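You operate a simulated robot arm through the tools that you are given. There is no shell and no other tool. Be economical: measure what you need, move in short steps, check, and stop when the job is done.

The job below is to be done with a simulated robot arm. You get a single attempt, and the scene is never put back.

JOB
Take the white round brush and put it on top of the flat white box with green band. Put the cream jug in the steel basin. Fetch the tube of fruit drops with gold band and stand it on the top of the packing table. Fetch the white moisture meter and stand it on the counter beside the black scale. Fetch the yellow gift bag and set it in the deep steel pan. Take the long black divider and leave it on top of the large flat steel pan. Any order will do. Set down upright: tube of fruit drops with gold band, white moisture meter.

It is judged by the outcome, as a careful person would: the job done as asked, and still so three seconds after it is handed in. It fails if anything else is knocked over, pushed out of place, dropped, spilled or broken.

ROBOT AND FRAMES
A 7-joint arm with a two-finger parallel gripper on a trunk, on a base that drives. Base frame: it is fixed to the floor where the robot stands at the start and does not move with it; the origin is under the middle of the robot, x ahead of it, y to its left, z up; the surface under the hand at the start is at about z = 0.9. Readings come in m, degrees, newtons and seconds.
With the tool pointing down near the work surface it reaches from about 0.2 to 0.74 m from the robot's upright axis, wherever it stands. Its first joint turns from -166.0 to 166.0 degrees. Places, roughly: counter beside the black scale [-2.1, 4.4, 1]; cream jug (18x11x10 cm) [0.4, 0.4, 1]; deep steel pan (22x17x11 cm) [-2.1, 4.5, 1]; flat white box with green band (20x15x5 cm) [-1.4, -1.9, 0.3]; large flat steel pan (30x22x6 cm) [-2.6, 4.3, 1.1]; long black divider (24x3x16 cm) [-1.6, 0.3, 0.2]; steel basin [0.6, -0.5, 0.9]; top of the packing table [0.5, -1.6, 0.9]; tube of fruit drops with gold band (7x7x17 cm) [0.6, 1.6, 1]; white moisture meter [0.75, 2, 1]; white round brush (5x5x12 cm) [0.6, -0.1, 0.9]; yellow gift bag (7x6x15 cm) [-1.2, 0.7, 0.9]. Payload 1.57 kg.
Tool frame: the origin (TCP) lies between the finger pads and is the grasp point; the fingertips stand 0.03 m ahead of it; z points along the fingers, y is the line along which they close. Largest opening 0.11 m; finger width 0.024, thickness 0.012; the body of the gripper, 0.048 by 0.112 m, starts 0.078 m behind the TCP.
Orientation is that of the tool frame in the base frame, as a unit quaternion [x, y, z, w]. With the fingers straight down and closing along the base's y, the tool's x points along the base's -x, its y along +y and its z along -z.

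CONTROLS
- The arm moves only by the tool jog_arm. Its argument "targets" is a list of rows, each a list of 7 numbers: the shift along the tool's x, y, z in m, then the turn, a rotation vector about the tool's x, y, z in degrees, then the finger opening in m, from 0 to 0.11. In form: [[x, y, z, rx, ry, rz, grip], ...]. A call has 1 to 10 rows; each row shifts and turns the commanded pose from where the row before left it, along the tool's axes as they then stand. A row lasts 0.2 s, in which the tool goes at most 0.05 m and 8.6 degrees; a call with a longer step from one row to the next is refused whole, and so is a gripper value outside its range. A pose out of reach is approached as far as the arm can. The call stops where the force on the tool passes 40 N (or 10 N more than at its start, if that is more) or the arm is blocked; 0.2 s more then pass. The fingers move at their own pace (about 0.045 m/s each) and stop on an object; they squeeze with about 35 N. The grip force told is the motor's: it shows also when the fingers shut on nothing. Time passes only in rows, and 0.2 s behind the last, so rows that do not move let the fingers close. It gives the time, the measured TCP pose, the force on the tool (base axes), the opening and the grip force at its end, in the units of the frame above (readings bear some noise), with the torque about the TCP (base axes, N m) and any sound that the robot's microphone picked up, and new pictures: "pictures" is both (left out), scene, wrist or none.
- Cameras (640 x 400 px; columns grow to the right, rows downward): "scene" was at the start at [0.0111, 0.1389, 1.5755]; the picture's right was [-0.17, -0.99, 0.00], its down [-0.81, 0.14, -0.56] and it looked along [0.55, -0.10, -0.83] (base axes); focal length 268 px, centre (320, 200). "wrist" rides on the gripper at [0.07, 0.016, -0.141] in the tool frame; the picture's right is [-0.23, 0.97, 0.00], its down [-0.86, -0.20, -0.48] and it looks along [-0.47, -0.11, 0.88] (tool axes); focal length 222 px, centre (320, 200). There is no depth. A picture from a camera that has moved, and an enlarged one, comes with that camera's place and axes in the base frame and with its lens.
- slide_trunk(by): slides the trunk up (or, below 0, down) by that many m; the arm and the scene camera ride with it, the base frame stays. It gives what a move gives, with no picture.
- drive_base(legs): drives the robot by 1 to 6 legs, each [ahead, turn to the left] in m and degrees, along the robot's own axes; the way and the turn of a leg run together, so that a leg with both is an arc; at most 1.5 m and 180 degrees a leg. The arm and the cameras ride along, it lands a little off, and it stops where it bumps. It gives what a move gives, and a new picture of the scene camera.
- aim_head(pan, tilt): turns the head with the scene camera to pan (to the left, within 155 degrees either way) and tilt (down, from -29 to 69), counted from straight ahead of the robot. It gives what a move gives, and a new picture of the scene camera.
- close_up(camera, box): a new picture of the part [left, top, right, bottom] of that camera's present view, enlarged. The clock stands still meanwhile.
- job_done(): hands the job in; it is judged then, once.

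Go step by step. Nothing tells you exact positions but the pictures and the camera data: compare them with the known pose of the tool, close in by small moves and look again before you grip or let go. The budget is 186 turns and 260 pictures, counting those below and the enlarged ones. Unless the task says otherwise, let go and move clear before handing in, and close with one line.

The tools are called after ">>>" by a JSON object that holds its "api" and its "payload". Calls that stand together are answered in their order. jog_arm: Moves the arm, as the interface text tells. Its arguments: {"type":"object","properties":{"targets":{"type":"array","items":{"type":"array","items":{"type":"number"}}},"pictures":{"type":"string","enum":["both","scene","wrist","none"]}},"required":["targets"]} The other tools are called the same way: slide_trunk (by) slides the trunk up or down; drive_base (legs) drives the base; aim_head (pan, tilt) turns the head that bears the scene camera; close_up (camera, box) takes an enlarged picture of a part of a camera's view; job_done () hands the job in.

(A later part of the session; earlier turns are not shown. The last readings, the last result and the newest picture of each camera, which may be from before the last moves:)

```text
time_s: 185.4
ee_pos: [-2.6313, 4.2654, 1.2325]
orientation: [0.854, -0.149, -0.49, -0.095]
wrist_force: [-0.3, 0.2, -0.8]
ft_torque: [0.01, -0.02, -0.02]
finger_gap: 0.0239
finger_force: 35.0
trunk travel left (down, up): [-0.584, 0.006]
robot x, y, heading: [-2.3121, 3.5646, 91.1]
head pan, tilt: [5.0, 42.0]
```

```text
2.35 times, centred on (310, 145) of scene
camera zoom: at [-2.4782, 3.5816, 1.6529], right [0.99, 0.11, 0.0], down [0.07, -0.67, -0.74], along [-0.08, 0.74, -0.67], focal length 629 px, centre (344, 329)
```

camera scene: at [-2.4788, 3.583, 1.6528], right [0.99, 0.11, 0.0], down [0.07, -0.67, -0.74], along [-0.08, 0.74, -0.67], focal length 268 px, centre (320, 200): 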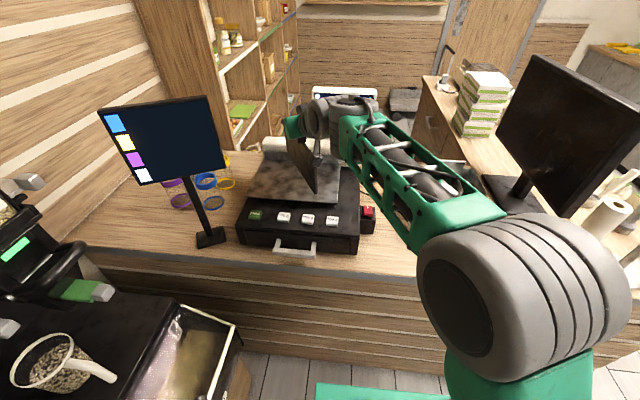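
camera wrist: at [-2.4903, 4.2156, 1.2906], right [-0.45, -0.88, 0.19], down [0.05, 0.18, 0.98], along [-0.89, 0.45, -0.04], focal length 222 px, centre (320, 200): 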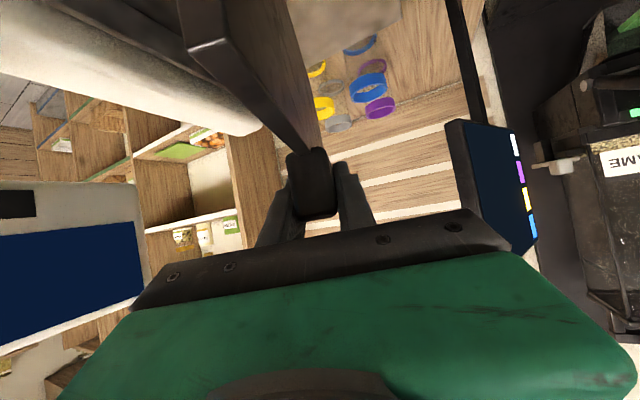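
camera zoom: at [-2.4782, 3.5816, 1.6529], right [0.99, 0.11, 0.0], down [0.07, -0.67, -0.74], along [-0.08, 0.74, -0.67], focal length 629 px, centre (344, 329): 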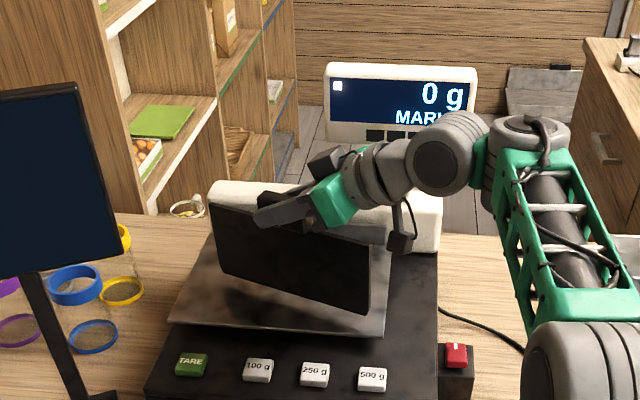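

>>> {"api": "jog_arm", "payload": {"targets": [[0.0043, 0, 0.0025, 0, 0, 0, 0.0], [0.0043, 0, 0.0025, 0, 0, 0, 0.0], [0.0043, 0, 0.0025, 0, 0, 0, 0.0]], "pictures": "none"}}

>>> {"api": "jog_arm", "payload": {"targets": [[0.0035, 0, 0.002, 0, 0, 0, 0.0], [0.0035, 0, 0.002, 0, 0, 0, 0.0]], "pictures": "none"}}

```text
time_s: 186.2
ee_pos: [-2.631, 4.2654, 1.2178]
orientation: [0.853, -0.148, -0.491, -0.095]
wrist_force: [-0.9, -0.1, -2.0]
ft_torque: [0.02, -0.01, 0.0]
finger_gap: 0.0237
finger_force: 34.7
trunk travel left (down, up): [-0.584, 0.006]
robot x, y, heading: [-2.3161, 3.5634, 91.1]
head pan, tilt: [5.0, 42.0]
```

```text
time_s: 186.8
ee_pos: [-2.6307, 4.2637, 1.216]
orientation: [0.853, -0.147, -0.492, -0.097]
wrist_force: [3.4, -1.3, 12.6]
ft_torque: [0.48, 1.02, -0.07]
finger_gap: 0.0239
finger_force: 35.2
trunk travel left (down, up): [-0.584, 0.006]
robot x, y, heading: [-2.315, 3.5651, 91.4]
head pan, tilt: [5.0, 42.0]
```

Contact, far end slightly low because the tool pitch drifted by about 1°. Ease up, correct the pitch, and settle again.

>>> {"api": "jog_arm", "payload": {"targets": [[-0.003, 0, -0.0017, 0, -1.1, 0, 0.0], [0, 0, 0, 0, 0, 0, 0.0]], "pictures": "none"}}

>>> {"api": "jog_arm", "payload": {"targets": [[0.003, 0, 0.0017, 0, 0, 0, 0.0], [0, 0, 0, 0, 0, 0, 0.0]], "pictures": "none"}}

```text
time_s: 187.4
ee_pos: [-2.63, 4.2644, 1.216]
orientation: [0.849, -0.148, -0.498, -0.097]
wrist_force: [5.5, -0.4, 12.3]
ft_torque: [-0.29, -1.36, -0.01]
finger_gap: 0.0238
finger_force: 35.3
trunk travel left (down, up): [-0.584, 0.006]
robot x, y, heading: [-2.3159, 3.5606, 90.7]
head pan, tilt: [5.0, 42.0]
```

```text
time_s: 188.0
ee_pos: [-2.6306, 4.2641, 1.2153]
orientation: [0.848, -0.146, -0.5, -0.099]
wrist_force: [2.9, 1.3, 24.4]
ft_torque: [0.01, -1.03, -0.16]
finger_gap: 0.0238
finger_force: 35.0
trunk travel left (down, up): [-0.584, 0.006]
robot x, y, heading: [-2.3164, 3.5644, 90.9]
head pan, tilt: [5.0, 42.0]
```

Now bearing along its length. Ease off and release.

>>> {"api": "jog_arm", "payload": {"targets": [[-0.003, 0, -0.0017, 0, 0.4, 0, 0.0], [0, 0, 0, 0, 0, 0, 0.03], [0, 0, 0, 0, 0, 0, 0.045], [0, 0, 0, 0, 0, 0, 0.06], [0, 0, 0, 0, 0, 0, 0.06]], "pictures": "wrist"}}

>>> {"api": "close_up", "payload": {"camera": "scene", "box": [200, 60, 420, 230]}}

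```text
time_s: 189.2
ee_pos: [-2.6309, 4.2653, 1.2142]
orientation: [0.85, -0.147, -0.496, -0.095]
wrist_force: [0.7, 1.0, 0.0]
ft_torque: [0.02, 0.03, -0.01]
finger_gap: 0.0599
finger_force: 0.0
trunk travel left (down, up): [-0.584, 0.006]
robot x, y, heading: [-2.3153, 3.5623, 90.8]
head pan, tilt: [5.0, 42.0]
camera wrist: at [-2.489, 4.1952, 1.2228], right [-0.44, -0.88, 0.18], down [0.06, 0.17, 0.98], along [-0.89, 0.45, -0.02], focal length 222 px, centre (320, 200)
```

wrist: 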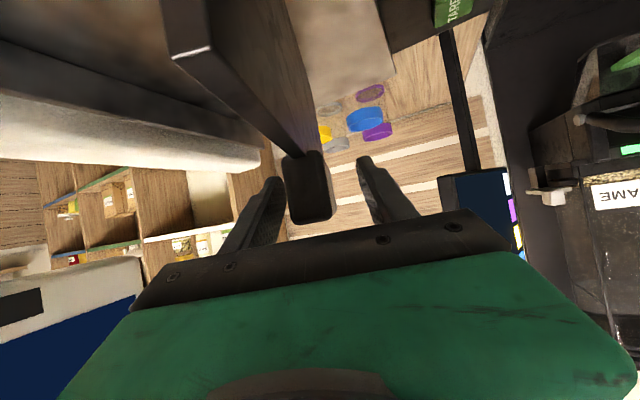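

```text
2.35 times, centred on (310, 145) of scene
camera zoom: at [-2.4782, 3.5818, 1.6529], right [0.99, 0.11, 0.0], down [0.07, -0.67, -0.74], along [-0.08, 0.74, -0.67], focal length 629 px, centre (344, 329)
```

zoom: 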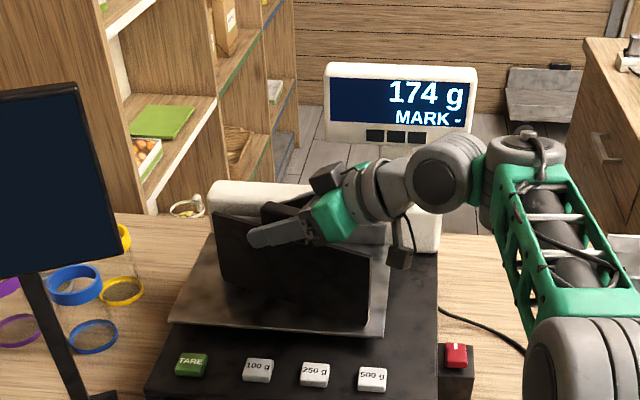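

The scale reads 174 g: the divider is standing on the pan. Retreat along the tool axis.

>>> {"api": "jog_arm", "payload": {"targets": [[0, 0, -0.03, 0, 0, 0, 0.06], [0, 0, -0.04, 0, 0, 0, 0.06], [0, 0.01, -0.045, 0, 0, 0, 0.06], [0, 0.015, -0.045, 0, 0, 0, 0.06], [-0.02, 0.02, -0.03, 6.93, 0, 4, 0.06], [-0.02, 0.02, -0.02, 6.93, 0, 4, 0.06], [-0.02, 0, -0.02, 6.93, 0, 4, 0.06], [0, 0, -0.02, 6.93, 0, 4, 0.06], [0, 0, -0.02, 6.93, 0, 4, 0.06]], "pictures": "scene"}}

>>> {"api": "close_up", "payload": {"camera": "scene", "box": [200, 60, 520, 260]}}

```text
time_s: 191.2
ee_pos: [-2.475, 4.1137, 1.3997]
orientation: [0.745, -0.432, -0.439, -0.258]
wrist_force: [-0.6, 0.3, 0.2]
ft_torque: [0.01, 0.01, -0.01]
finger_gap: 0.06
finger_force: 0.1
trunk travel left (down, up): [-0.584, 0.006]
robot x, y, heading: [-2.3154, 3.5627, 91.0]
head pan, tilt: [5.0, 42.0]
camera scene: at [-2.4781, 3.5811, 1.6529], right [0.99, 0.11, 0.0], down [0.07, -0.67, -0.74], along [-0.08, 0.74, -0.67], focal length 268 px, centre (320, 200)
```

scene: 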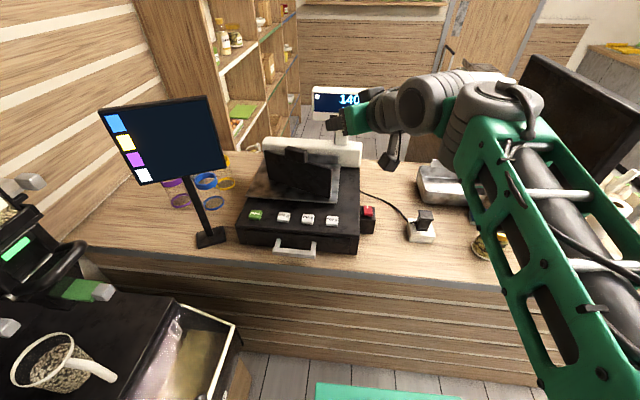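

```text
2.00 times, centred on (360, 160) of scene
camera zoom: at [-2.4781, 3.5811, 1.6529], right [0.99, 0.11, 0.0], down [0.07, -0.67, -0.74], along [-0.08, 0.74, -0.67], focal length 535 px, centre (240, 280)
```

zoom: 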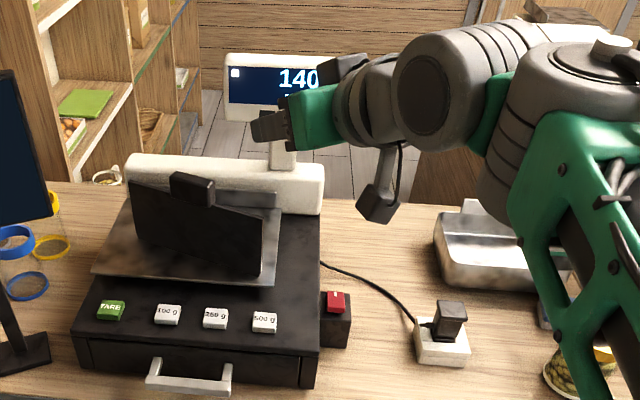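

Divider done. Next the moisture meter: drive around to the kitchen counter near y≈2.

>>> {"api": "drive_base", "payload": {"legs": [[-0.25, 0], [0, -91], [1.5, 0], [0.65, 0], [0, -60]]}}

>>> {"api": "aim_head", "payload": {"pan": 40, "tilt": 30}}

```text
time_s: 209.9
ee_pos: [0.2652, 2.9188, 1.3981]
orientation: [0.222, 0.832, -0.134, 0.49]
wrist_force: [0.4, 0.3, -0.4]
ft_torque: [0.01, -0.01, -0.02]
finger_gap: 0.0603
finger_force: 0.1
trunk travel left (down, up): [-0.584, 0.006]
robot x, y, heading: [-0.1484, 3.3174, -58.7]
head pan, tilt: [5.0, 42.0]
camera scene: at [0.0021, 3.3791, 1.6529], right [-0.81, -0.59, 0.0], down [-0.4, 0.54, -0.74], along [0.44, -0.6, -0.67], focal length 268 px, centre (320, 200)
```

scene: 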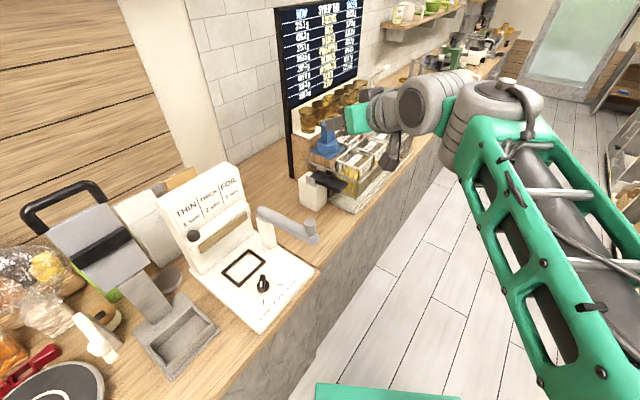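

```text
time_s: 210.9
ee_pos: [0.264, 2.9207, 1.3982]
orientation: [0.222, 0.832, -0.134, 0.49]
wrist_force: [-0.3, -0.6, -0.2]
ft_torque: [0.0, 0.02, -0.01]
finger_gap: 0.06
finger_force: 0.0
trunk travel left (down, up): [-0.584, 0.006]
robot x, y, heading: [-0.1485, 3.3159, -58.7]
head pan, tilt: [40.0, 30.0]
camera scene: at [0.0383, 3.4175, 1.6712], right [-0.32, -0.95, 0.0], down [-0.47, 0.16, -0.87], along [0.82, -0.28, -0.5], focal length 268 px, centre (320, 200)
```

scene: 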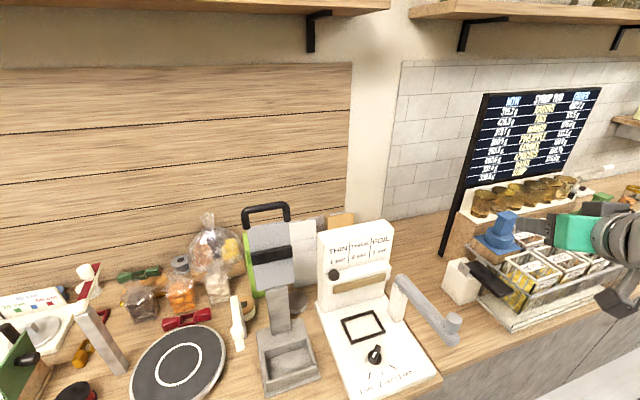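

>>> {"api": "drive_base", "payload": {"legs": [[0, -31], [1.4, 0], [0, 90]]}}

>>> {"api": "aim_head", "payload": {"pan": -10, "tilt": 48}}

```text
time_s: 223.2
ee_pos: [0.4151, 2.1021, 1.399]
orientation: [-0.23, 0.83, 0.134, 0.49]
wrist_force: [-0.3, 0.2, 0.8]
ft_torque: [-0.01, 0.0, 0.03]
finger_gap: 0.0598
finger_force: 0.0
trunk travel left (down, up): [-0.584, 0.006]
robot x, y, heading: [-0.1337, 1.9357, 2.1]
head pan, tilt: [40.0, 30.0]
camera scene: at [-0.1315, 2.1457, 1.6712], right [0.67, -0.74, 0.0], down [-0.37, -0.34, -0.87], along [0.64, 0.58, -0.5], focal length 268 px, centre (320, 200)
```

scene: 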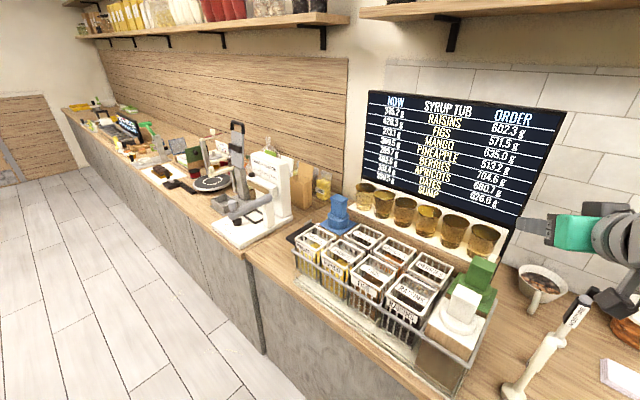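

```text
time_s: 224.4
ee_pos: [0.4142, 2.1041, 1.3982]
orientation: [-0.23, 0.83, 0.133, 0.49]
wrist_force: [-0.5, 0.1, 0.1]
ft_torque: [-0.02, 0.01, 0.01]
finger_gap: 0.0601
finger_force: 0.0
trunk travel left (down, up): [-0.584, 0.006]
robot x, y, heading: [-0.1346, 1.9358, 2.2]
head pan, tilt: [-10.0, 48.0]
camera scene: at [-0.1205, 2.0742, 1.6444], right [-0.14, -0.99, 0.0], down [-0.74, 0.1, -0.67], along [0.66, -0.09, -0.74], focal length 268 px, centre (320, 200)
```

scene: 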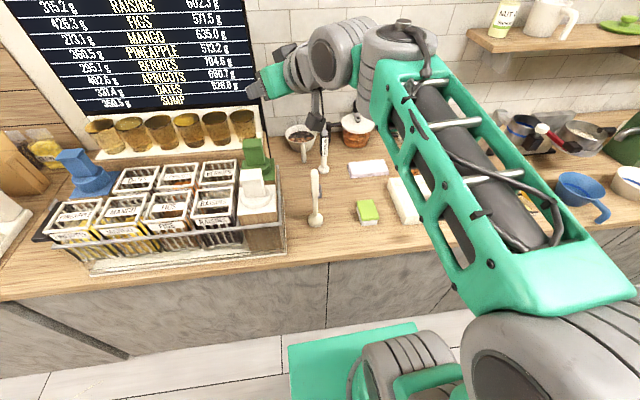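

>>> {"api": "close_up", "payload": {"camera": "scene", "box": [270, 90, 430, 240]}}

```text
2.67 times, centred on (350, 165) of scene
camera zoom: at [-0.1205, 2.0742, 1.6444], right [-0.14, -0.99, 0.0], down [-0.74, 0.1, -0.67], along [0.66, -0.09, -0.74], focal length 713 px, centre (240, 293)
```

zoom: 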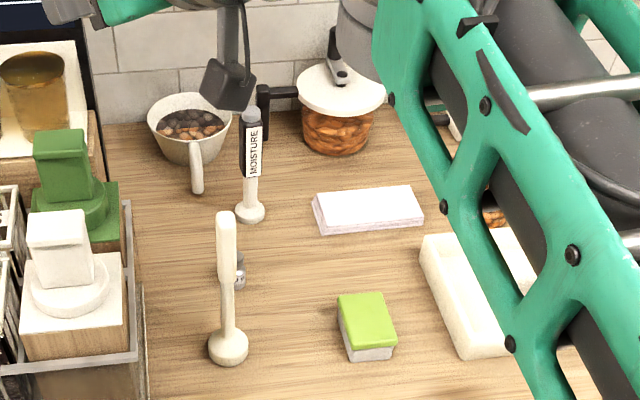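

The MOISTURE meter stands at about (0.706, 1.948) on a round foot; a tall white ladle stands in front-left at (0.44, 2.01). I'll shift right and approach at a slight yaw to avoid the ladle.

>>> {"api": "drive_base", "payload": {"legs": [[0, -92], [0.2, 0], [0, 105], [0.08, 0]]}}

>>> {"api": "jog_arm", "payload": {"targets": [[0, -0.03, 0, 6.5, 0, 3.75, 0.08], [0, -0.03, 0, 6.5, 0, 3.75, 0.08], [0, -0.03, 0, 6.5, 0, 3.75, 0.08], [0, -0.03, 0, 6.5, 0, 3.75, 0.08]], "pictures": "both"}}

```text
time_s: 234.9
ee_pos: [0.4508, 2.0244, 1.3973]
orientation: [-0.307, 0.805, 0.178, 0.475]
wrist_force: [0.0, -0.3, -0.3]
ft_torque: [-0.02, 0.0, 0.01]
finger_gap: 0.0601
finger_force: 0.1
trunk travel left (down, up): [-0.584, 0.006]
robot x, y, heading: [-0.0607, 1.7545, 12.7]
head pan, tilt: [-10.0, 48.0]
camera scene: at [-0.0697, 1.8941, 1.6444], right [0.05, -1.0, 0.0], down [-0.74, -0.04, -0.67], along [0.67, 0.03, -0.74], focal length 268 px, centre (320, 200)
```

scene: 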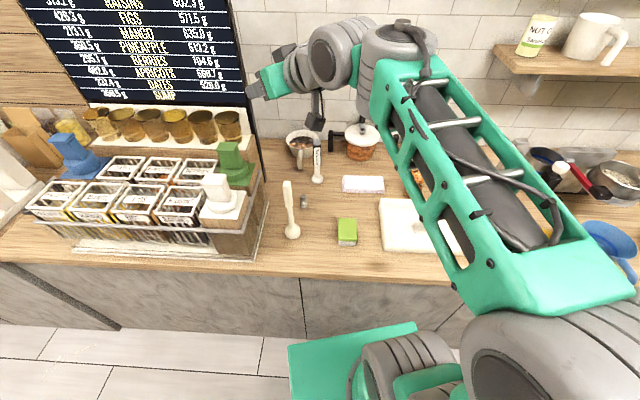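

```text
time_s: 235.9
ee_pos: [0.5114, 1.9208, 1.398]
orientation: [-0.086, 0.858, 0.053, 0.504]
wrist_force: [-0.2, -0.5, 0.0]
ft_torque: [0.01, -0.04, -0.01]
finger_gap: 0.0799
finger_force: 0.1
trunk travel left (down, up): [-0.584, 0.006]
robot x, y, heading: [-0.0574, 1.7578, 13.2]
head pan, tilt: [-10.0, 48.0]
camera scene: at [-0.071, 1.8937, 1.6444], right [0.05, -1.0, 0.0], down [-0.74, -0.04, -0.67], along [0.67, 0.03, -0.74], focal length 268 px, centre (320, 200)
camera wrist: at [0.3539, 1.9048, 1.4045], right [-0.09, 0.98, 0.2], down [0.04, -0.2, 0.98], along [1.0, 0.09, -0.02], focal length 222 px, centre (320, 200)
```

scene: 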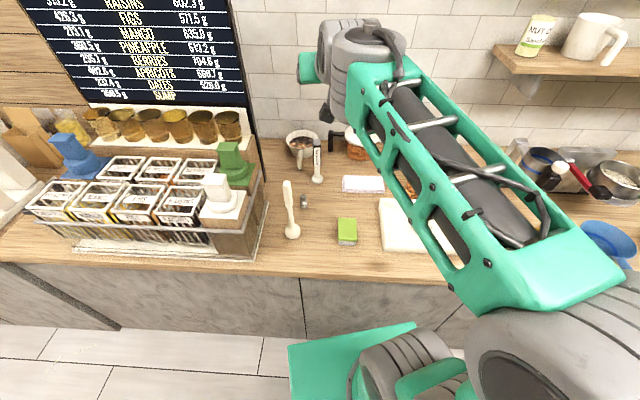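
wrist: 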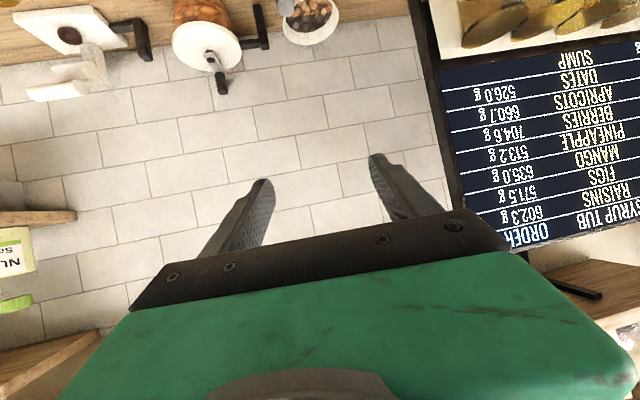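

>>> {"api": "jog_arm", "payload": {"targets": [[0.0316, -0.0022, 0.029, 0, 0, 0, 0.08], [0.0316, -0.0022, 0.029, 0, 0, 0, 0.08], [0.0316, -0.0022, 0.029, 0, 0, 0, 0.08], [0.0316, -0.0022, 0.029, 0, 0, 0, 0.08], [0.0316, -0.0022, 0.029, 0, 0, 0, 0.08], [0.0316, -0.0022, 0.029, 0, 0, 0, 0.08], [0.0316, -0.0022, 0.029, 0, 0, 0, 0.08]], "pictures": "wrist"}}

>>> {"api": "close_up", "payload": {"camera": "scene", "box": [250, 100, 410, 260]}}

```text
time_s: 237.5
ee_pos: [0.5812, 1.924, 1.109]
orientation: [-0.087, 0.857, 0.055, 0.505]
wrist_force: [0.2, -0.4, 0.2]
ft_torque: [0.01, -0.03, 0.01]
finger_gap: 0.0799
finger_force: 0.0
trunk travel left (down, up): [-0.584, 0.006]
robot x, y, heading: [-0.0602, 1.7544, 13.1]
head pan, tilt: [-10.0, 48.0]
camera wrist: at [0.4251, 1.9072, 1.1169], right [-0.09, 0.97, 0.2], down [0.04, -0.2, 0.98], along [1.0, 0.09, -0.02], focal length 222 px, centre (320, 200)
```

wrist: 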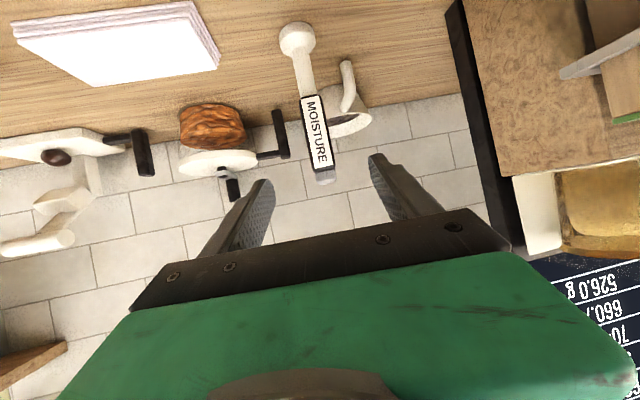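

```text
2.50 times, centred on (330, 180) of scene
camera zoom: at [-0.0706, 1.8939, 1.6444], right [0.05, -1.0, 0.0], down [-0.74, -0.04, -0.67], along [0.67, 0.03, -0.74], focal length 669 px, centre (295, 250)
```

zoom: 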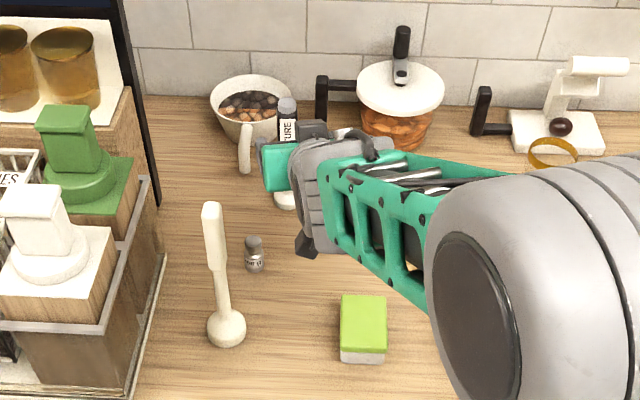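

Aligned with the meter's head. Slide in and close.

>>> {"api": "jog_arm", "payload": {"targets": [[0.00125, -0.001, 0.0373, 0, 0, 0, 0.06], [0.00125, -0.001, 0.0373, 0, 0, 0, 0.06], [0.00125, -0.001, 0.0373, 0, 0, 0, 0.06], [0.00125, -0.001, 0.0373, 0, 0, 0, 0.06]], "pictures": "wrist"}}

```text
time_s: 238.5
ee_pos: [0.7108, 1.9463, 1.0308]
orientation: [-0.086, 0.856, 0.054, 0.506]
wrist_force: [-0.3, 0.2, 0.0]
ft_torque: [0.0, -0.02, 0.0]
finger_gap: 0.06
finger_force: 0.1
trunk travel left (down, up): [-0.584, 0.006]
robot x, y, heading: [-0.0612, 1.7545, 12.9]
head pan, tilt: [-10.0, 48.0]
camera wrist: at [0.5536, 1.9292, 1.0376], right [-0.09, 0.98, 0.2], down [0.04, -0.2, 0.98], along [1.0, 0.09, -0.02], focal length 222 px, centre (320, 200)
```

wrist: 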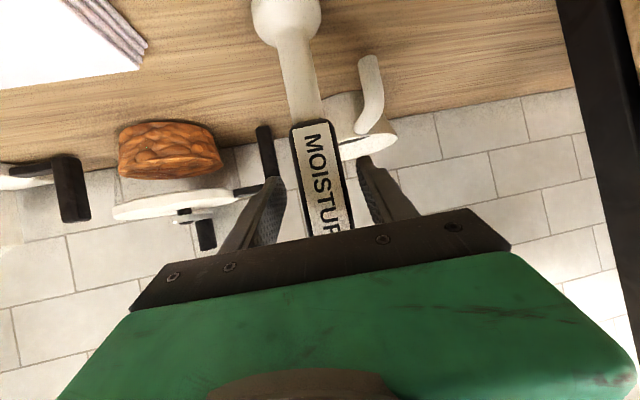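

Well centred. Close and lift straight up.

>>> {"api": "jog_arm", "payload": {"targets": [[0, 0, 0, 0, 0, 0, 0.04], [0, 0, 0, 0, 0, 0, 0.02], [0, 0, 0, 0, 0, 0, 0.0], [0, 0, 0, 0, 0, 0, 0.0], [-0.017, 0, -0.01, 0, 0, 0, 0.0], [-0.035, 0, -0.02, 0, 0, 0, 0.0], [-0.039, 0, -0.0225, 0, 0, 0, 0.0], [-0.039, 0, -0.0225, 0, 0, 0, 0.0], [-0.02, 0, -0.042, 0, 0, 0, 0.0], [-0.02, 0, -0.042, 0, 0, 0, 0.0]], "pictures": "wrist"}}

```text
time_s: 240.7
ee_pos: [0.6491, 1.9312, 1.2554]
orientation: [-0.087, 0.857, 0.054, 0.504]
wrist_force: [-0.6, 0.1, -2.2]
ft_torque: [-0.05, -0.02, 0.01]
finger_gap: 0.0296
finger_force: 35.2
trunk travel left (down, up): [-0.584, 0.006]
robot x, y, heading: [-0.058, 1.7574, 13.0]
head pan, tilt: [-10.0, 48.0]
camera wrist: at [0.4933, 1.9144, 1.2634], right [-0.09, 0.98, 0.2], down [0.04, -0.2, 0.98], along [1.0, 0.09, -0.02], focal length 222 px, centre (320, 200)
```

wrist: 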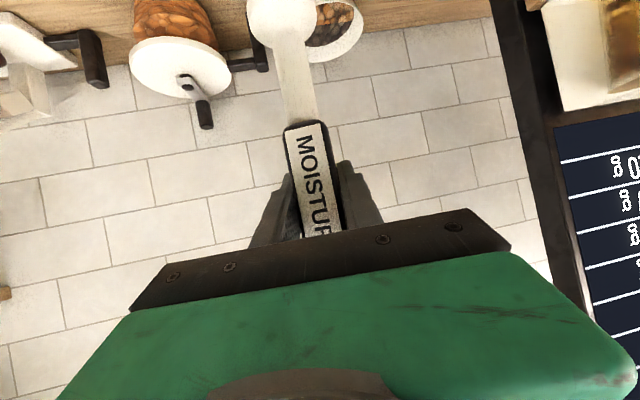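

Meter is held. Raise clear of the ladle, then drive back to the checkout counter.

>>> {"api": "jog_arm", "payload": {"targets": [[-0.04, 0, -0.023, 0, 0, 0, 0.0], [-0.04, 0, -0.025, 0, 0, 0, 0.0], [0.02, 0, -0.04, 0, 0, 0, 0.0]], "pictures": "none"}}

>>> {"api": "drive_base", "payload": {"legs": [[-0.13, 0], [0, 77], [1.5, 0], [0, 90], [1.45, 0], [0.5, 0]]}}

>>> {"api": "drive_base", "payload": {"legs": [[0, -90], [0.2, 0]]}}

```text
time_s: 241.5
ee_pos: [0.6046, 1.9191, 1.352]
orientation: [-0.086, 0.857, 0.054, 0.506]
wrist_force: [0.1, 0.1, -1.8]
ft_torque: [0.01, -0.03, -0.01]
finger_gap: 0.0297
finger_force: 35.6
trunk travel left (down, up): [-0.584, 0.006]
robot x, y, heading: [-0.0592, 1.7507, 12.9]
head pan, tilt: [-10.0, 48.0]
```

```text
time_s: 266.3
ee_pos: [-2.8168, 3.1729, 1.3491]
orientation: [0.862, -0.004, -0.507, 0.0]
wrist_force: [-0.3, -0.6, -2.0]
ft_torque: [0.03, -0.01, 0.02]
finger_gap: 0.0297
finger_force: 35.0
trunk travel left (down, up): [-0.584, 0.006]
robot x, y, heading: [-2.1326, 3.1981, -179.1]
head pan, tilt: [-10.0, 48.0]
camera scene: at [-2.1479, 3.0546, 1.6444], right [0.16, 0.99, 0.0], down [0.73, -0.12, -0.67], along [-0.66, 0.1, -0.74], focal length 268 px, centre (320, 200)
```

scene: 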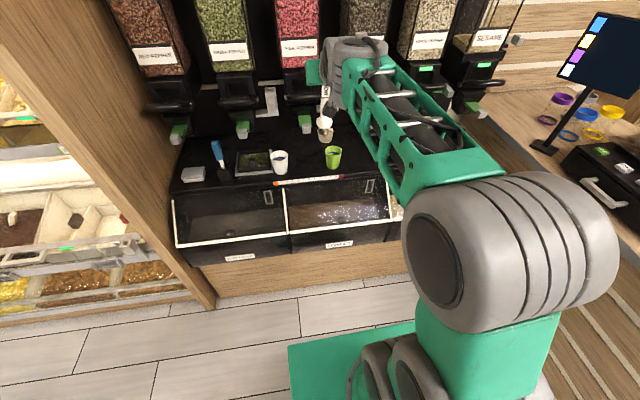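

```text
time_s: 271.6
ee_pos: [-2.1786, 4.0815, 1.3492]
orientation: [0.612, -0.606, -0.363, -0.356]
wrist_force: [0.2, 0.8, -2.3]
ft_torque: [0.01, 0.0, 0.0]
finger_gap: 0.0295
finger_force: 35.2
trunk travel left (down, up): [-0.584, 0.006]
robot x, y, heading: [-2.1429, 3.3981, 92.1]
head pan, tilt: [-10.0, 48.0]
camera scene: at [-2.2813, 3.4091, 1.6444], right [0.99, -0.14, 0.0], down [-0.1, -0.74, -0.67], along [0.09, 0.66, -0.74], focal length 268 px, centre (320, 200)
```

scene: 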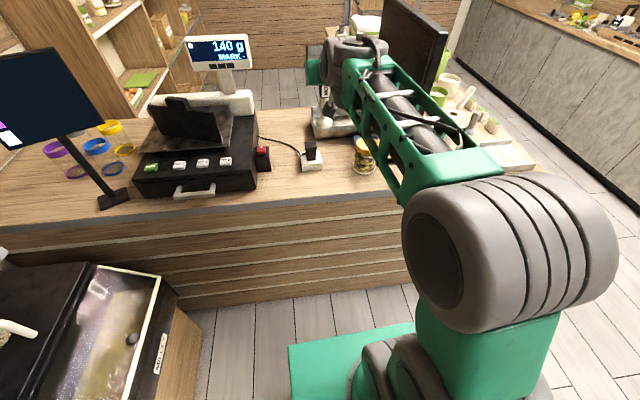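

Target spot: bare counter right of the scale, near (−2.29, 4.13), clear of the plug block. Move over and lower partway.

>>> {"api": "jog_arm", "payload": {"targets": [[-0.008, 0.037, 0.0145, 0, 0, 0, 0.0], [-0.008, 0.037, 0.0145, 0, 0, 0, 0.0], [-0.008, 0.037, 0.0145, 0, 0, 0, 0.0], [0.0346, 0, 0.02, 0, 0, 0, 0.0], [0.0346, 0, 0.02, 0, 0, 0, 0.0], [0.0346, 0, 0.02, 0, 0, 0, 0.0], [0.0346, 0, 0.02, 0, 0, 0, 0.0], [0.026, 0, 0.015, 0, 0, 0, 0.0]], "pictures": "wrist"}}

>>> {"api": "close_up", "payload": {"camera": "scene", "box": [200, 80, 400, 220]}}

```text
time_s: 273.4
ee_pos: [-2.2905, 4.1332, 1.1618]
orientation: [0.613, -0.606, -0.363, -0.354]
wrist_force: [0.6, 0.3, -1.4]
ft_torque: [0.02, 0.01, 0.0]
finger_gap: 0.0298
finger_force: 34.9
trunk travel left (down, up): [-0.584, 0.006]
robot x, y, heading: [-2.142, 3.3939, 92.4]
head pan, tilt: [-10.0, 48.0]
camera wrist: at [-2.3039, 3.9754, 1.169], right [-0.97, 0.1, 0.2], down [0.2, 0.0, 0.98], along [0.09, 1.0, -0.02], focal length 222 px, centre (320, 200)
```

wrist: 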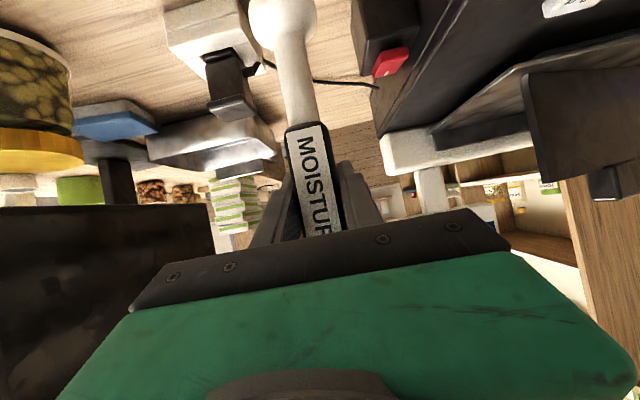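

```text
2.86 times, centred on (300, 150) of scene
camera zoom: at [-2.2815, 3.4085, 1.6444], right [0.99, -0.14, 0.0], down [-0.1, -0.74, -0.67], along [0.09, 0.66, -0.74], focal length 764 px, centre (377, 343)
```

zoom: 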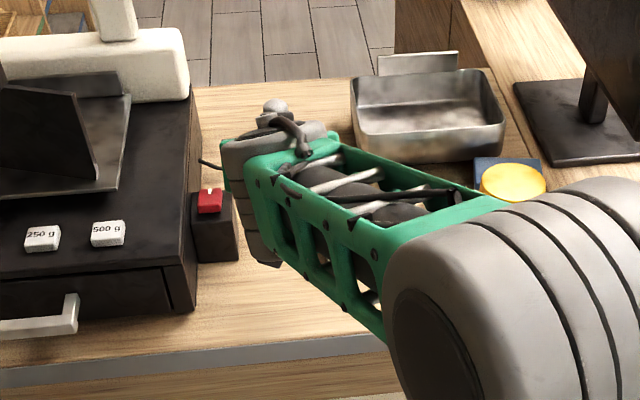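

>>> {"api": "jog_arm", "payload": {"targets": [[0.026, 0, 0.015, 0, 0, 0, 0.0], [0.0173, 0, 0.01, 0, 0, 0, 0.0], [0.0087, 0, 0.005, 0, 0, 0, 0.0]], "pictures": "none"}}

>>> {"api": "jog_arm", "payload": {"targets": [[0.0043, 0, 0.0025, 0, 0, 0, 0.0], [0.0043, 0, 0.0025, 0, 0, 0, 0.0]], "pictures": "wrist"}}

```text
time_s: 274.2
ee_pos: [-2.2909, 4.1331, 1.1012]
orientation: [0.613, -0.606, -0.362, -0.355]
wrist_force: [0.5, -0.8, -1.7]
ft_torque: [0.0, -0.02, 0.0]
finger_gap: 0.0297
finger_force: 35.0
trunk travel left (down, up): [-0.584, 0.006]
robot x, y, heading: [-2.1395, 3.399, 92.5]
head pan, tilt: [-10.0, 48.0]
```

```text
time_s: 274.8
ee_pos: [-2.2917, 4.1335, 1.09]
orientation: [0.613, -0.605, -0.363, -0.355]
wrist_force: [-0.3, -0.4, -2.3]
ft_torque: [0.0, 0.01, 0.0]
finger_gap: 0.0293
finger_force: 34.3
trunk travel left (down, up): [-0.584, 0.006]
robot x, y, heading: [-2.14, 3.3974, 92.3]
head pan, tilt: [-10.0, 48.0]
camera wrist: at [-2.3054, 3.9751, 1.0983], right [-0.97, 0.1, 0.2], down [0.2, 0.0, 0.98], along [0.09, 1.0, -0.02], focal length 222 px, centre (320, 200)
```

wrist: 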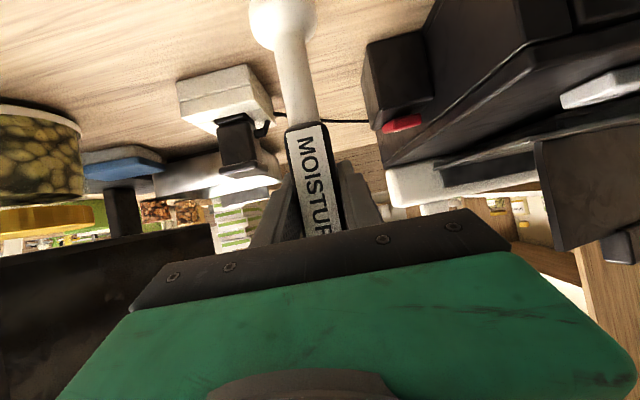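

>>> {"api": "jog_arm", "payload": {"targets": [[0.0043, 0, 0.0025, 0, 0, 0, 0.0], [0.0043, 0, 0.0025, 0, 0, 0, 0.0]], "pictures": "none"}}

>>> {"api": "jog_arm", "payload": {"targets": [[0.0043, 0, 0.0025, 0, 0, 0, 0.0], [0.0043, 0, 0.0025, 0, 0, 0, 0.0]], "pictures": "none"}}

```text
time_s: 275.4
ee_pos: [-2.2918, 4.1339, 1.0807]
orientation: [0.613, -0.605, -0.363, -0.355]
wrist_force: [0.1, 0.4, -0.9]
ft_torque: [0.02, 0.01, 0.02]
finger_gap: 0.0298
finger_force: 35.2
trunk travel left (down, up): [-0.584, 0.006]
robot x, y, heading: [-2.1423, 3.3967, 92.1]
head pan, tilt: [-10.0, 48.0]
```

```text
time_s: 276.0
ee_pos: [-2.2914, 4.1337, 1.0807]
orientation: [0.61, -0.603, -0.369, -0.359]
wrist_force: [-1.4, -3.2, 28.5]
ft_torque: [-0.48, -0.37, -0.03]
finger_gap: 0.0292
finger_force: 34.7
trunk travel left (down, up): [-0.584, 0.006]
robot x, y, heading: [-2.1419, 3.4028, 92.0]
head pan, tilt: [-10.0, 48.0]
```

On the counter. Ease the press, open, and back out.

>>> {"api": "jog_arm", "payload": {"targets": [[-0.0078, 0, -0.0045, 0, 0, 0, 0.0], [0, 0, 0, 0, 0, 0, 0.0], [0, 0, 0, 0, 0, 0, 0.04], [0, 0, 0, 0, 0, 0, 0.06], [0, 0, 0, 0, 0, 0, 0.06]], "pictures": "wrist"}}

```text
time_s: 277.2
ee_pos: [-2.2927, 4.1333, 1.0779]
orientation: [0.614, -0.605, -0.363, -0.354]
wrist_force: [0.4, 0.1, -0.2]
ft_torque: [-0.01, 0.0, -0.01]
finger_gap: 0.0598
finger_force: 0.0
trunk travel left (down, up): [-0.584, 0.006]
robot x, y, heading: [-2.1381, 3.3993, 92.3]
head pan, tilt: [-10.0, 48.0]
camera wrist: at [-2.3048, 3.9745, 1.0861], right [-0.97, 0.1, 0.2], down [0.2, 0.0, 0.98], along [0.09, 1.0, -0.02], focal length 222 px, centre (320, 200)
```

wrist: 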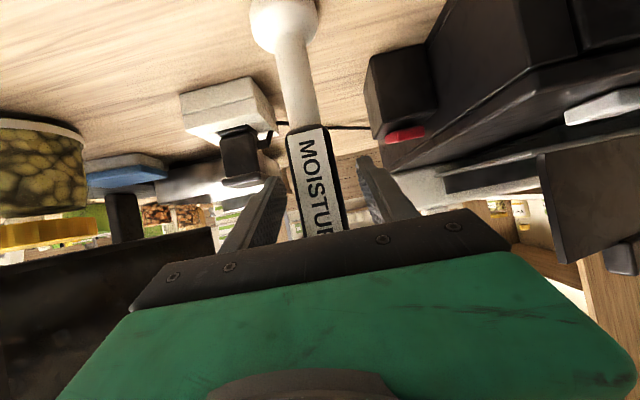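

Standing. Back the gripper straight out and up, then view.

>>> {"api": "jog_arm", "payload": {"targets": [[0, 0, -0.03, 0, 0, 0, 0.06], [0, 0, -0.045, 0, 0, 0, 0.06], [0, 0, -0.045, 0, 0, 0, 0.06], [-0.03, 0, -0.035, 0, 0, 0, 0.06], [-0.04, 0, -0.02, 0, 0, 0, 0.06], [-0.04, 0, -0.02, 0, 0, 0, 0.06], [-0.04, 0, -0.02, 0, 0, 0, 0.06]], "pictures": "scene"}}

>>> {"api": "close_up", "payload": {"camera": "scene", "box": [200, 80, 400, 220]}}

```text
time_s: 278.8
ee_pos: [-2.2888, 4.0198, 1.3164]
orientation: [0.613, -0.605, -0.363, -0.355]
wrist_force: [-0.2, -0.8, 0.5]
ft_torque: [0.0, -0.02, 0.01]
finger_gap: 0.0598
finger_force: 0.0
trunk travel left (down, up): [-0.584, 0.006]
robot x, y, heading: [-2.1421, 3.3978, 92.2]
head pan, tilt: [-10.0, 48.0]
camera scene: at [-2.2811, 3.4077, 1.6443], right [0.99, -0.14, 0.0], down [-0.1, -0.74, -0.67], along [0.09, 0.66, -0.74], focal length 268 px, centre (320, 200)
```

scene: 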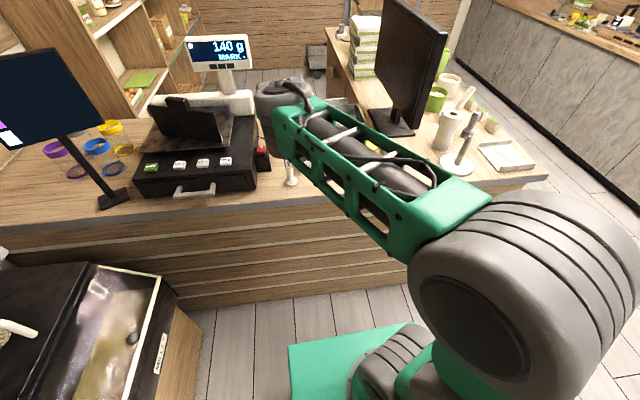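

```text
2.86 times, centred on (300, 150) of scene
camera zoom: at [-2.2811, 3.4077, 1.6443], right [0.99, -0.14, 0.0], down [-0.1, -0.74, -0.67], along [0.09, 0.66, -0.74], focal length 764 px, centre (377, 343)
```

zoom: 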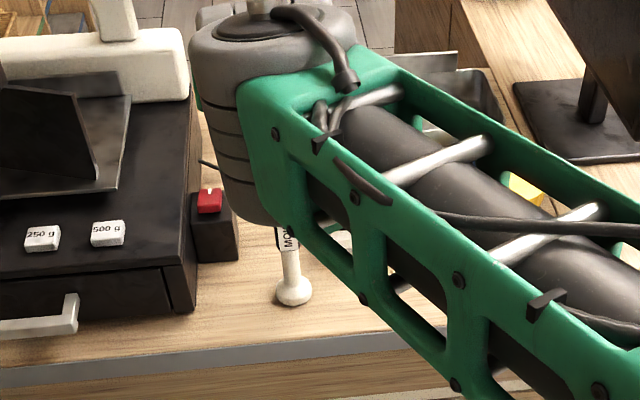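

The meter stands beside the scale. Next, the bag: retract and drive round to the front of the display case.

>>> {"api": "jog_arm", "payload": {"targets": [[-0.03, -0.03, -0.025, 0, 0, 0, 0.08], [-0.03, -0.03, -0.025, 0, 0, 0, 0.08], [0.01, -0.03, -0.035, 0, 0, 0, 0.08], [0.01, -0.03, -0.035, 0, 0, 0, 0.08]], "pictures": "none"}}

>>> {"api": "drive_base", "payload": {"legs": [[-0.1, 0], [0, -92], [1.4, 0], [0.35, 0], [0, -90], [1.2, 0]]}}

>>> {"api": "drive_base", "payload": {"legs": [[1.25, 0], [0, -90]]}}

```text
time_s: 279.8
ee_pos: [-2.168, 3.9317, 1.4104]
orientation: [0.614, -0.605, -0.363, -0.354]
wrist_force: [0.2, -0.5, -0.3]
ft_torque: [0.01, -0.01, -0.01]
finger_gap: 0.08
finger_force: 0.1
trunk travel left (down, up): [-0.584, 0.006]
robot x, y, heading: [-2.1402, 3.399, 92.3]
head pan, tilt: [-10.0, 48.0]
```

```text
time_s: 302.9
ee_pos: [-0.4628, 1.5273, 1.41]
orientation: [0.628, 0.59, -0.368, 0.35]
wrist_force: [0.1, -0.1, -0.1]
ft_torque: [0.01, -0.04, -0.01]
finger_gap: 0.0799
finger_force: 0.0
trunk travel left (down, up): [-0.584, 0.006]
robot x, y, heading: [-0.4493, 2.0615, -92.0]
head pan, tilt: [-10.0, 48.0]
camera scene: at [-0.308, 2.0388, 1.6444], right [-0.98, 0.21, 0.0], down [0.16, 0.73, -0.67], along [-0.14, -0.65, -0.74], focal length 268 px, centre (320, 200)
```

scene: 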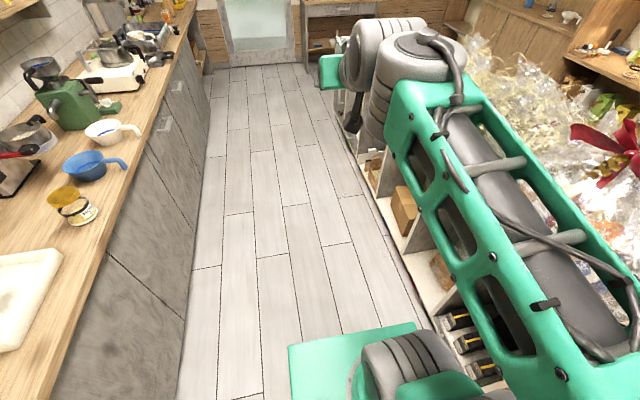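

```text
time_s: 313.0
ee_pos: [-1.0395, 0.8347, 1.4088]
orientation: [0.862, -0.031, -0.506, -0.016]
wrist_force: [-0.5, -0.1, -0.1]
ft_torque: [0.0, -0.03, -0.02]
finger_gap: 0.08
finger_force: 0.0
trunk travel left (down, up): [-0.584, 0.006]
robot x, y, heading: [-0.5047, 0.8192, 177.3]
head pan, tilt: [-10.0, 48.0]
camera scene: at [-0.5274, 0.6764, 1.6444], right [0.22, 0.98, 0.0], down [0.73, -0.16, -0.67], along [-0.65, 0.15, -0.74], focal length 268 px, centre (320, 200)
```

scene: 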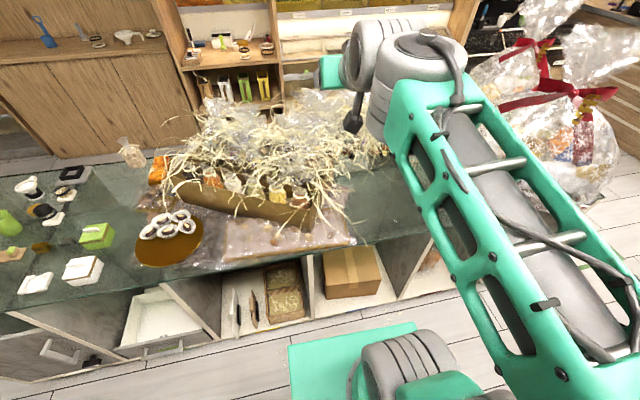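

>>> {"api": "close_up", "payload": {"camera": "scene", "box": [150, 90, 390, 270]}}

>>> {"api": "close_up", "payload": {"camera": "wrist", "box": [120, 0, 520, 250]}}

```text
2.22 times, centred on (270, 180) of scene
camera zoom: at [-0.5274, 0.6764, 1.6444], right [0.22, 0.98, 0.0], down [0.73, -0.16, -0.67], along [-0.65, 0.15, -0.74], focal length 594 px, centre (431, 244)
```

zoom: 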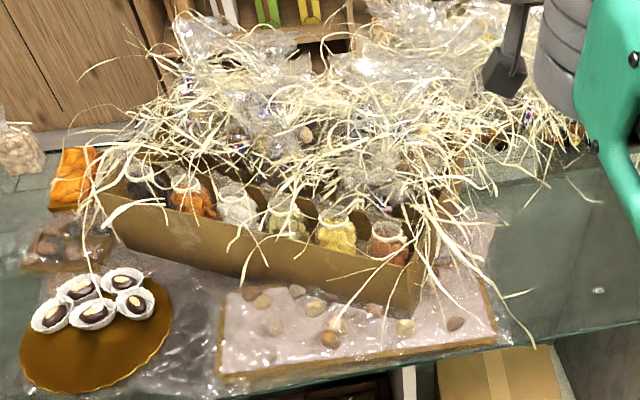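

```text
1.60 times, centred on (320, 125) of wrist
camera zoom: at [-0.8837, 0.8085, 1.4172], right [-0.18, -0.96, 0.2], down [0.02, 0.2, 0.98], along [-0.98, 0.18, -0.02], focal length 355 px, centre (320, 320)
```

zoom: 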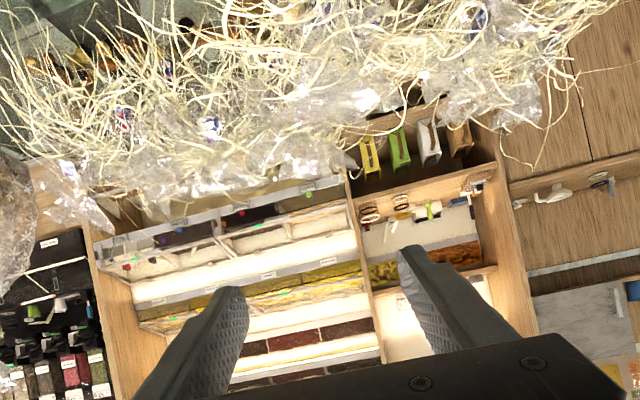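

>>> {"api": "close_up", "payload": {"camera": "scene", "box": [220, 155, 320, 215]}}

```text
6.40 times, centred on (270, 185) of scene
camera zoom: at [-0.5274, 0.6764, 1.6444], right [0.22, 0.98, 0.0], down [0.73, -0.16, -0.67], along [-0.65, 0.15, -0.74], focal length 1712 px, centre (640, 296)
```

zoom: 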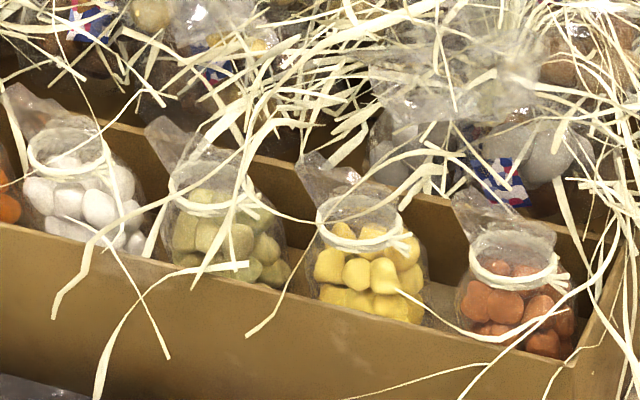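

The yellow bag is fifth in a crate angled about 29°, tied at the neck, near (−1.18, 0.67). I'll reposition so the tool comes in square to the crate, with fingers in the gaps between bags.

>>> {"api": "drive_base", "payload": {"legs": [[-0.07, 0], [0, 90], [0.45, 0], [0, -116]]}}

>>> {"api": "aim_head", "payload": {"pan": 5, "tilt": 48}}

```text
time_s: 325.0
ee_pos: [-0.9264, 0.6293, 1.4091]
orientation: [0.829, -0.234, -0.489, -0.136]
wrist_force: [-0.3, 0.2, 0.2]
ft_torque: [-0.01, -0.01, 0.01]
finger_gap: 0.0801
finger_force: 0.0
trunk travel left (down, up): [-0.584, 0.006]
robot x, y, heading: [-0.4569, 0.3663, 150.0]
head pan, tilt: [-10.0, 48.0]
camera scene: at [-0.5439, 0.2509, 1.6444], right [0.64, 0.77, 0.0], down [0.57, -0.48, -0.67], along [-0.51, 0.43, -0.74], focal length 268 px, centre (320, 200)
```

scene: 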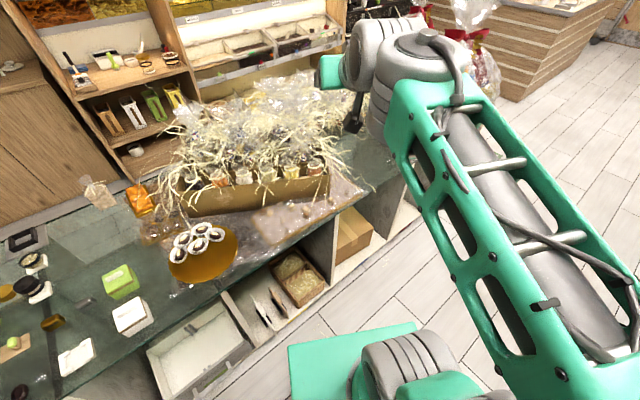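

```text
time_s: 325.8
ee_pos: [-0.9259, 0.6296, 1.4098]
orientation: [0.829, -0.234, -0.489, -0.135]
wrist_force: [0.5, 0.1, -0.5]
ft_torque: [0.01, -0.02, -0.03]
finger_gap: 0.0801
finger_force: 0.0
trunk travel left (down, up): [-0.584, 0.006]
robot x, y, heading: [-0.4585, 0.3672, 149.7]
head pan, tilt: [5.0, 48.0]
camera scene: at [-0.5549, 0.2336, 1.6444], right [0.42, 0.91, 0.0], down [0.67, -0.31, -0.67], along [-0.61, 0.28, -0.74], focal length 268 px, centre (320, 200)
```

scene: 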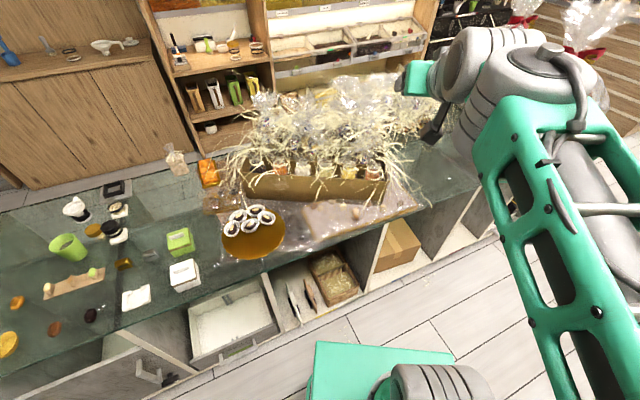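

>>> {"api": "close_up", "payload": {"camera": "scene", "box": [280, 130, 400, 210]}}

```text
5.00 times, centred on (340, 170) of scene
camera zoom: at [-0.5549, 0.2336, 1.6444], right [0.42, 0.91, 0.0], down [0.67, -0.31, -0.67], along [-0.61, 0.28, -0.74], focal length 1337 px, centre (220, 350)
```

zoom: 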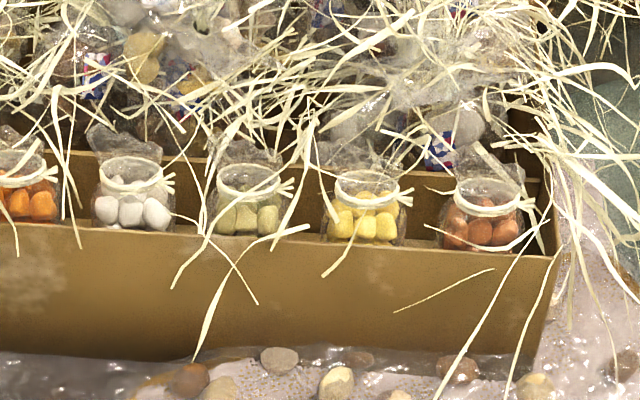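

Neck of the yellow bag triangulates to about (−1.233, 0.674, 0.945). Move to a pre-grasp point in front of it.

>>> {"api": "jog_arm", "payload": {"targets": [[0.0291, 0.0134, 0.0346, 0, 0, 0, 0.085], [0.0291, 0.0134, 0.0346, 0, 0, 0, 0.085], [0.0291, 0.0134, 0.0346, 0, 0, 0, 0.085], [0.0291, 0.0134, 0.0346, 0, 0, 0, 0.085], [0.0291, 0.0134, 0.0346, 0, 0, 0, 0.085], [0.0291, 0.0134, 0.0346, 0, 0, 0, 0.085], [0.0291, 0.0134, 0.0346, 0, 0, 0, 0.085], [0.0291, 0.0134, 0.0346, 0, 0, 0, 0.085], [0.0291, 0.0134, 0.0346, 0, 0, 0, 0.085]], "pictures": "wrist"}}

>>> {"api": "close_up", "payload": {"camera": "scene", "box": [280, 110, 440, 210]}}

```text
time_s: 327.8
ee_pos: [-1.1149, 0.6001, 1.0277]
orientation: [0.829, -0.235, -0.489, -0.136]
wrist_force: [-0.1, -0.1, 0.6]
ft_torque: [0.01, -0.02, -0.01]
finger_gap: 0.0849
finger_force: 0.0
trunk travel left (down, up): [-0.584, 0.006]
robot x, y, heading: [-0.4597, 0.3662, 150.1]
head pan, tilt: [5.0, 48.0]
camera wrist: at [-0.9878, 0.5034, 1.037], right [-0.6, -0.77, 0.2], down [0.11, 0.17, 0.98], along [-0.79, 0.61, -0.02], focal length 222 px, centre (320, 200)
```

wrist: 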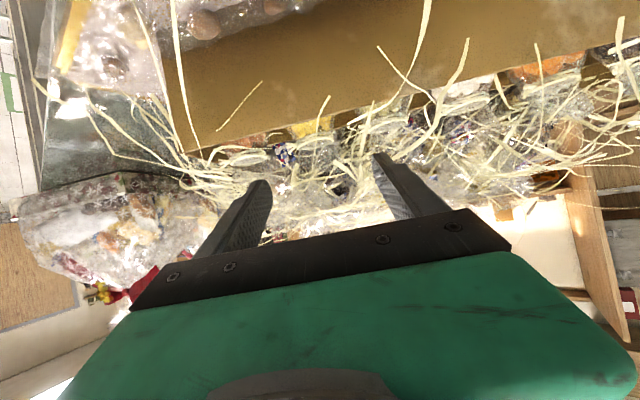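

```text
4.00 times, centred on (360, 160) of scene
camera zoom: at [-0.5558, 0.2335, 1.6444], right [0.42, 0.91, 0.0], down [0.67, -0.31, -0.67], along [-0.61, 0.28, -0.74], focal length 1070 px, centre (160, 360)
```

zoom: 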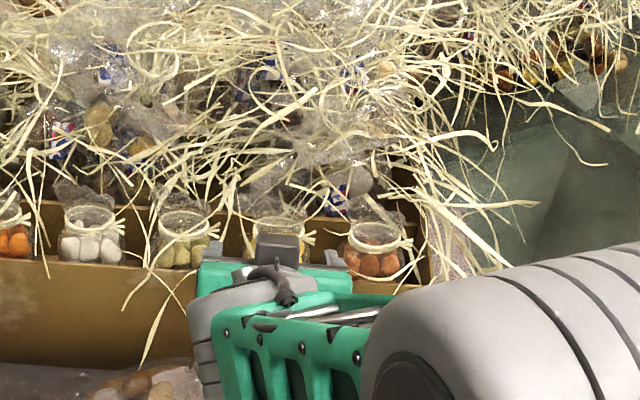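

>>> {"api": "close_up", "payload": {"camera": "wrist", "box": [200, 70, 440, 220]}}

```text
2.67 times, centred on (320, 145) of wrist
camera zoom: at [-0.9878, 0.5034, 1.037], right [-0.6, -0.77, 0.2], down [0.11, 0.17, 0.98], along [-0.79, 0.61, -0.02], focal length 592 px, centre (320, 347)
```

zoom: 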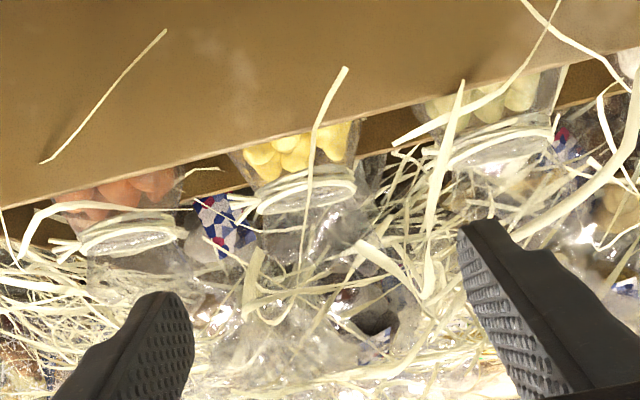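

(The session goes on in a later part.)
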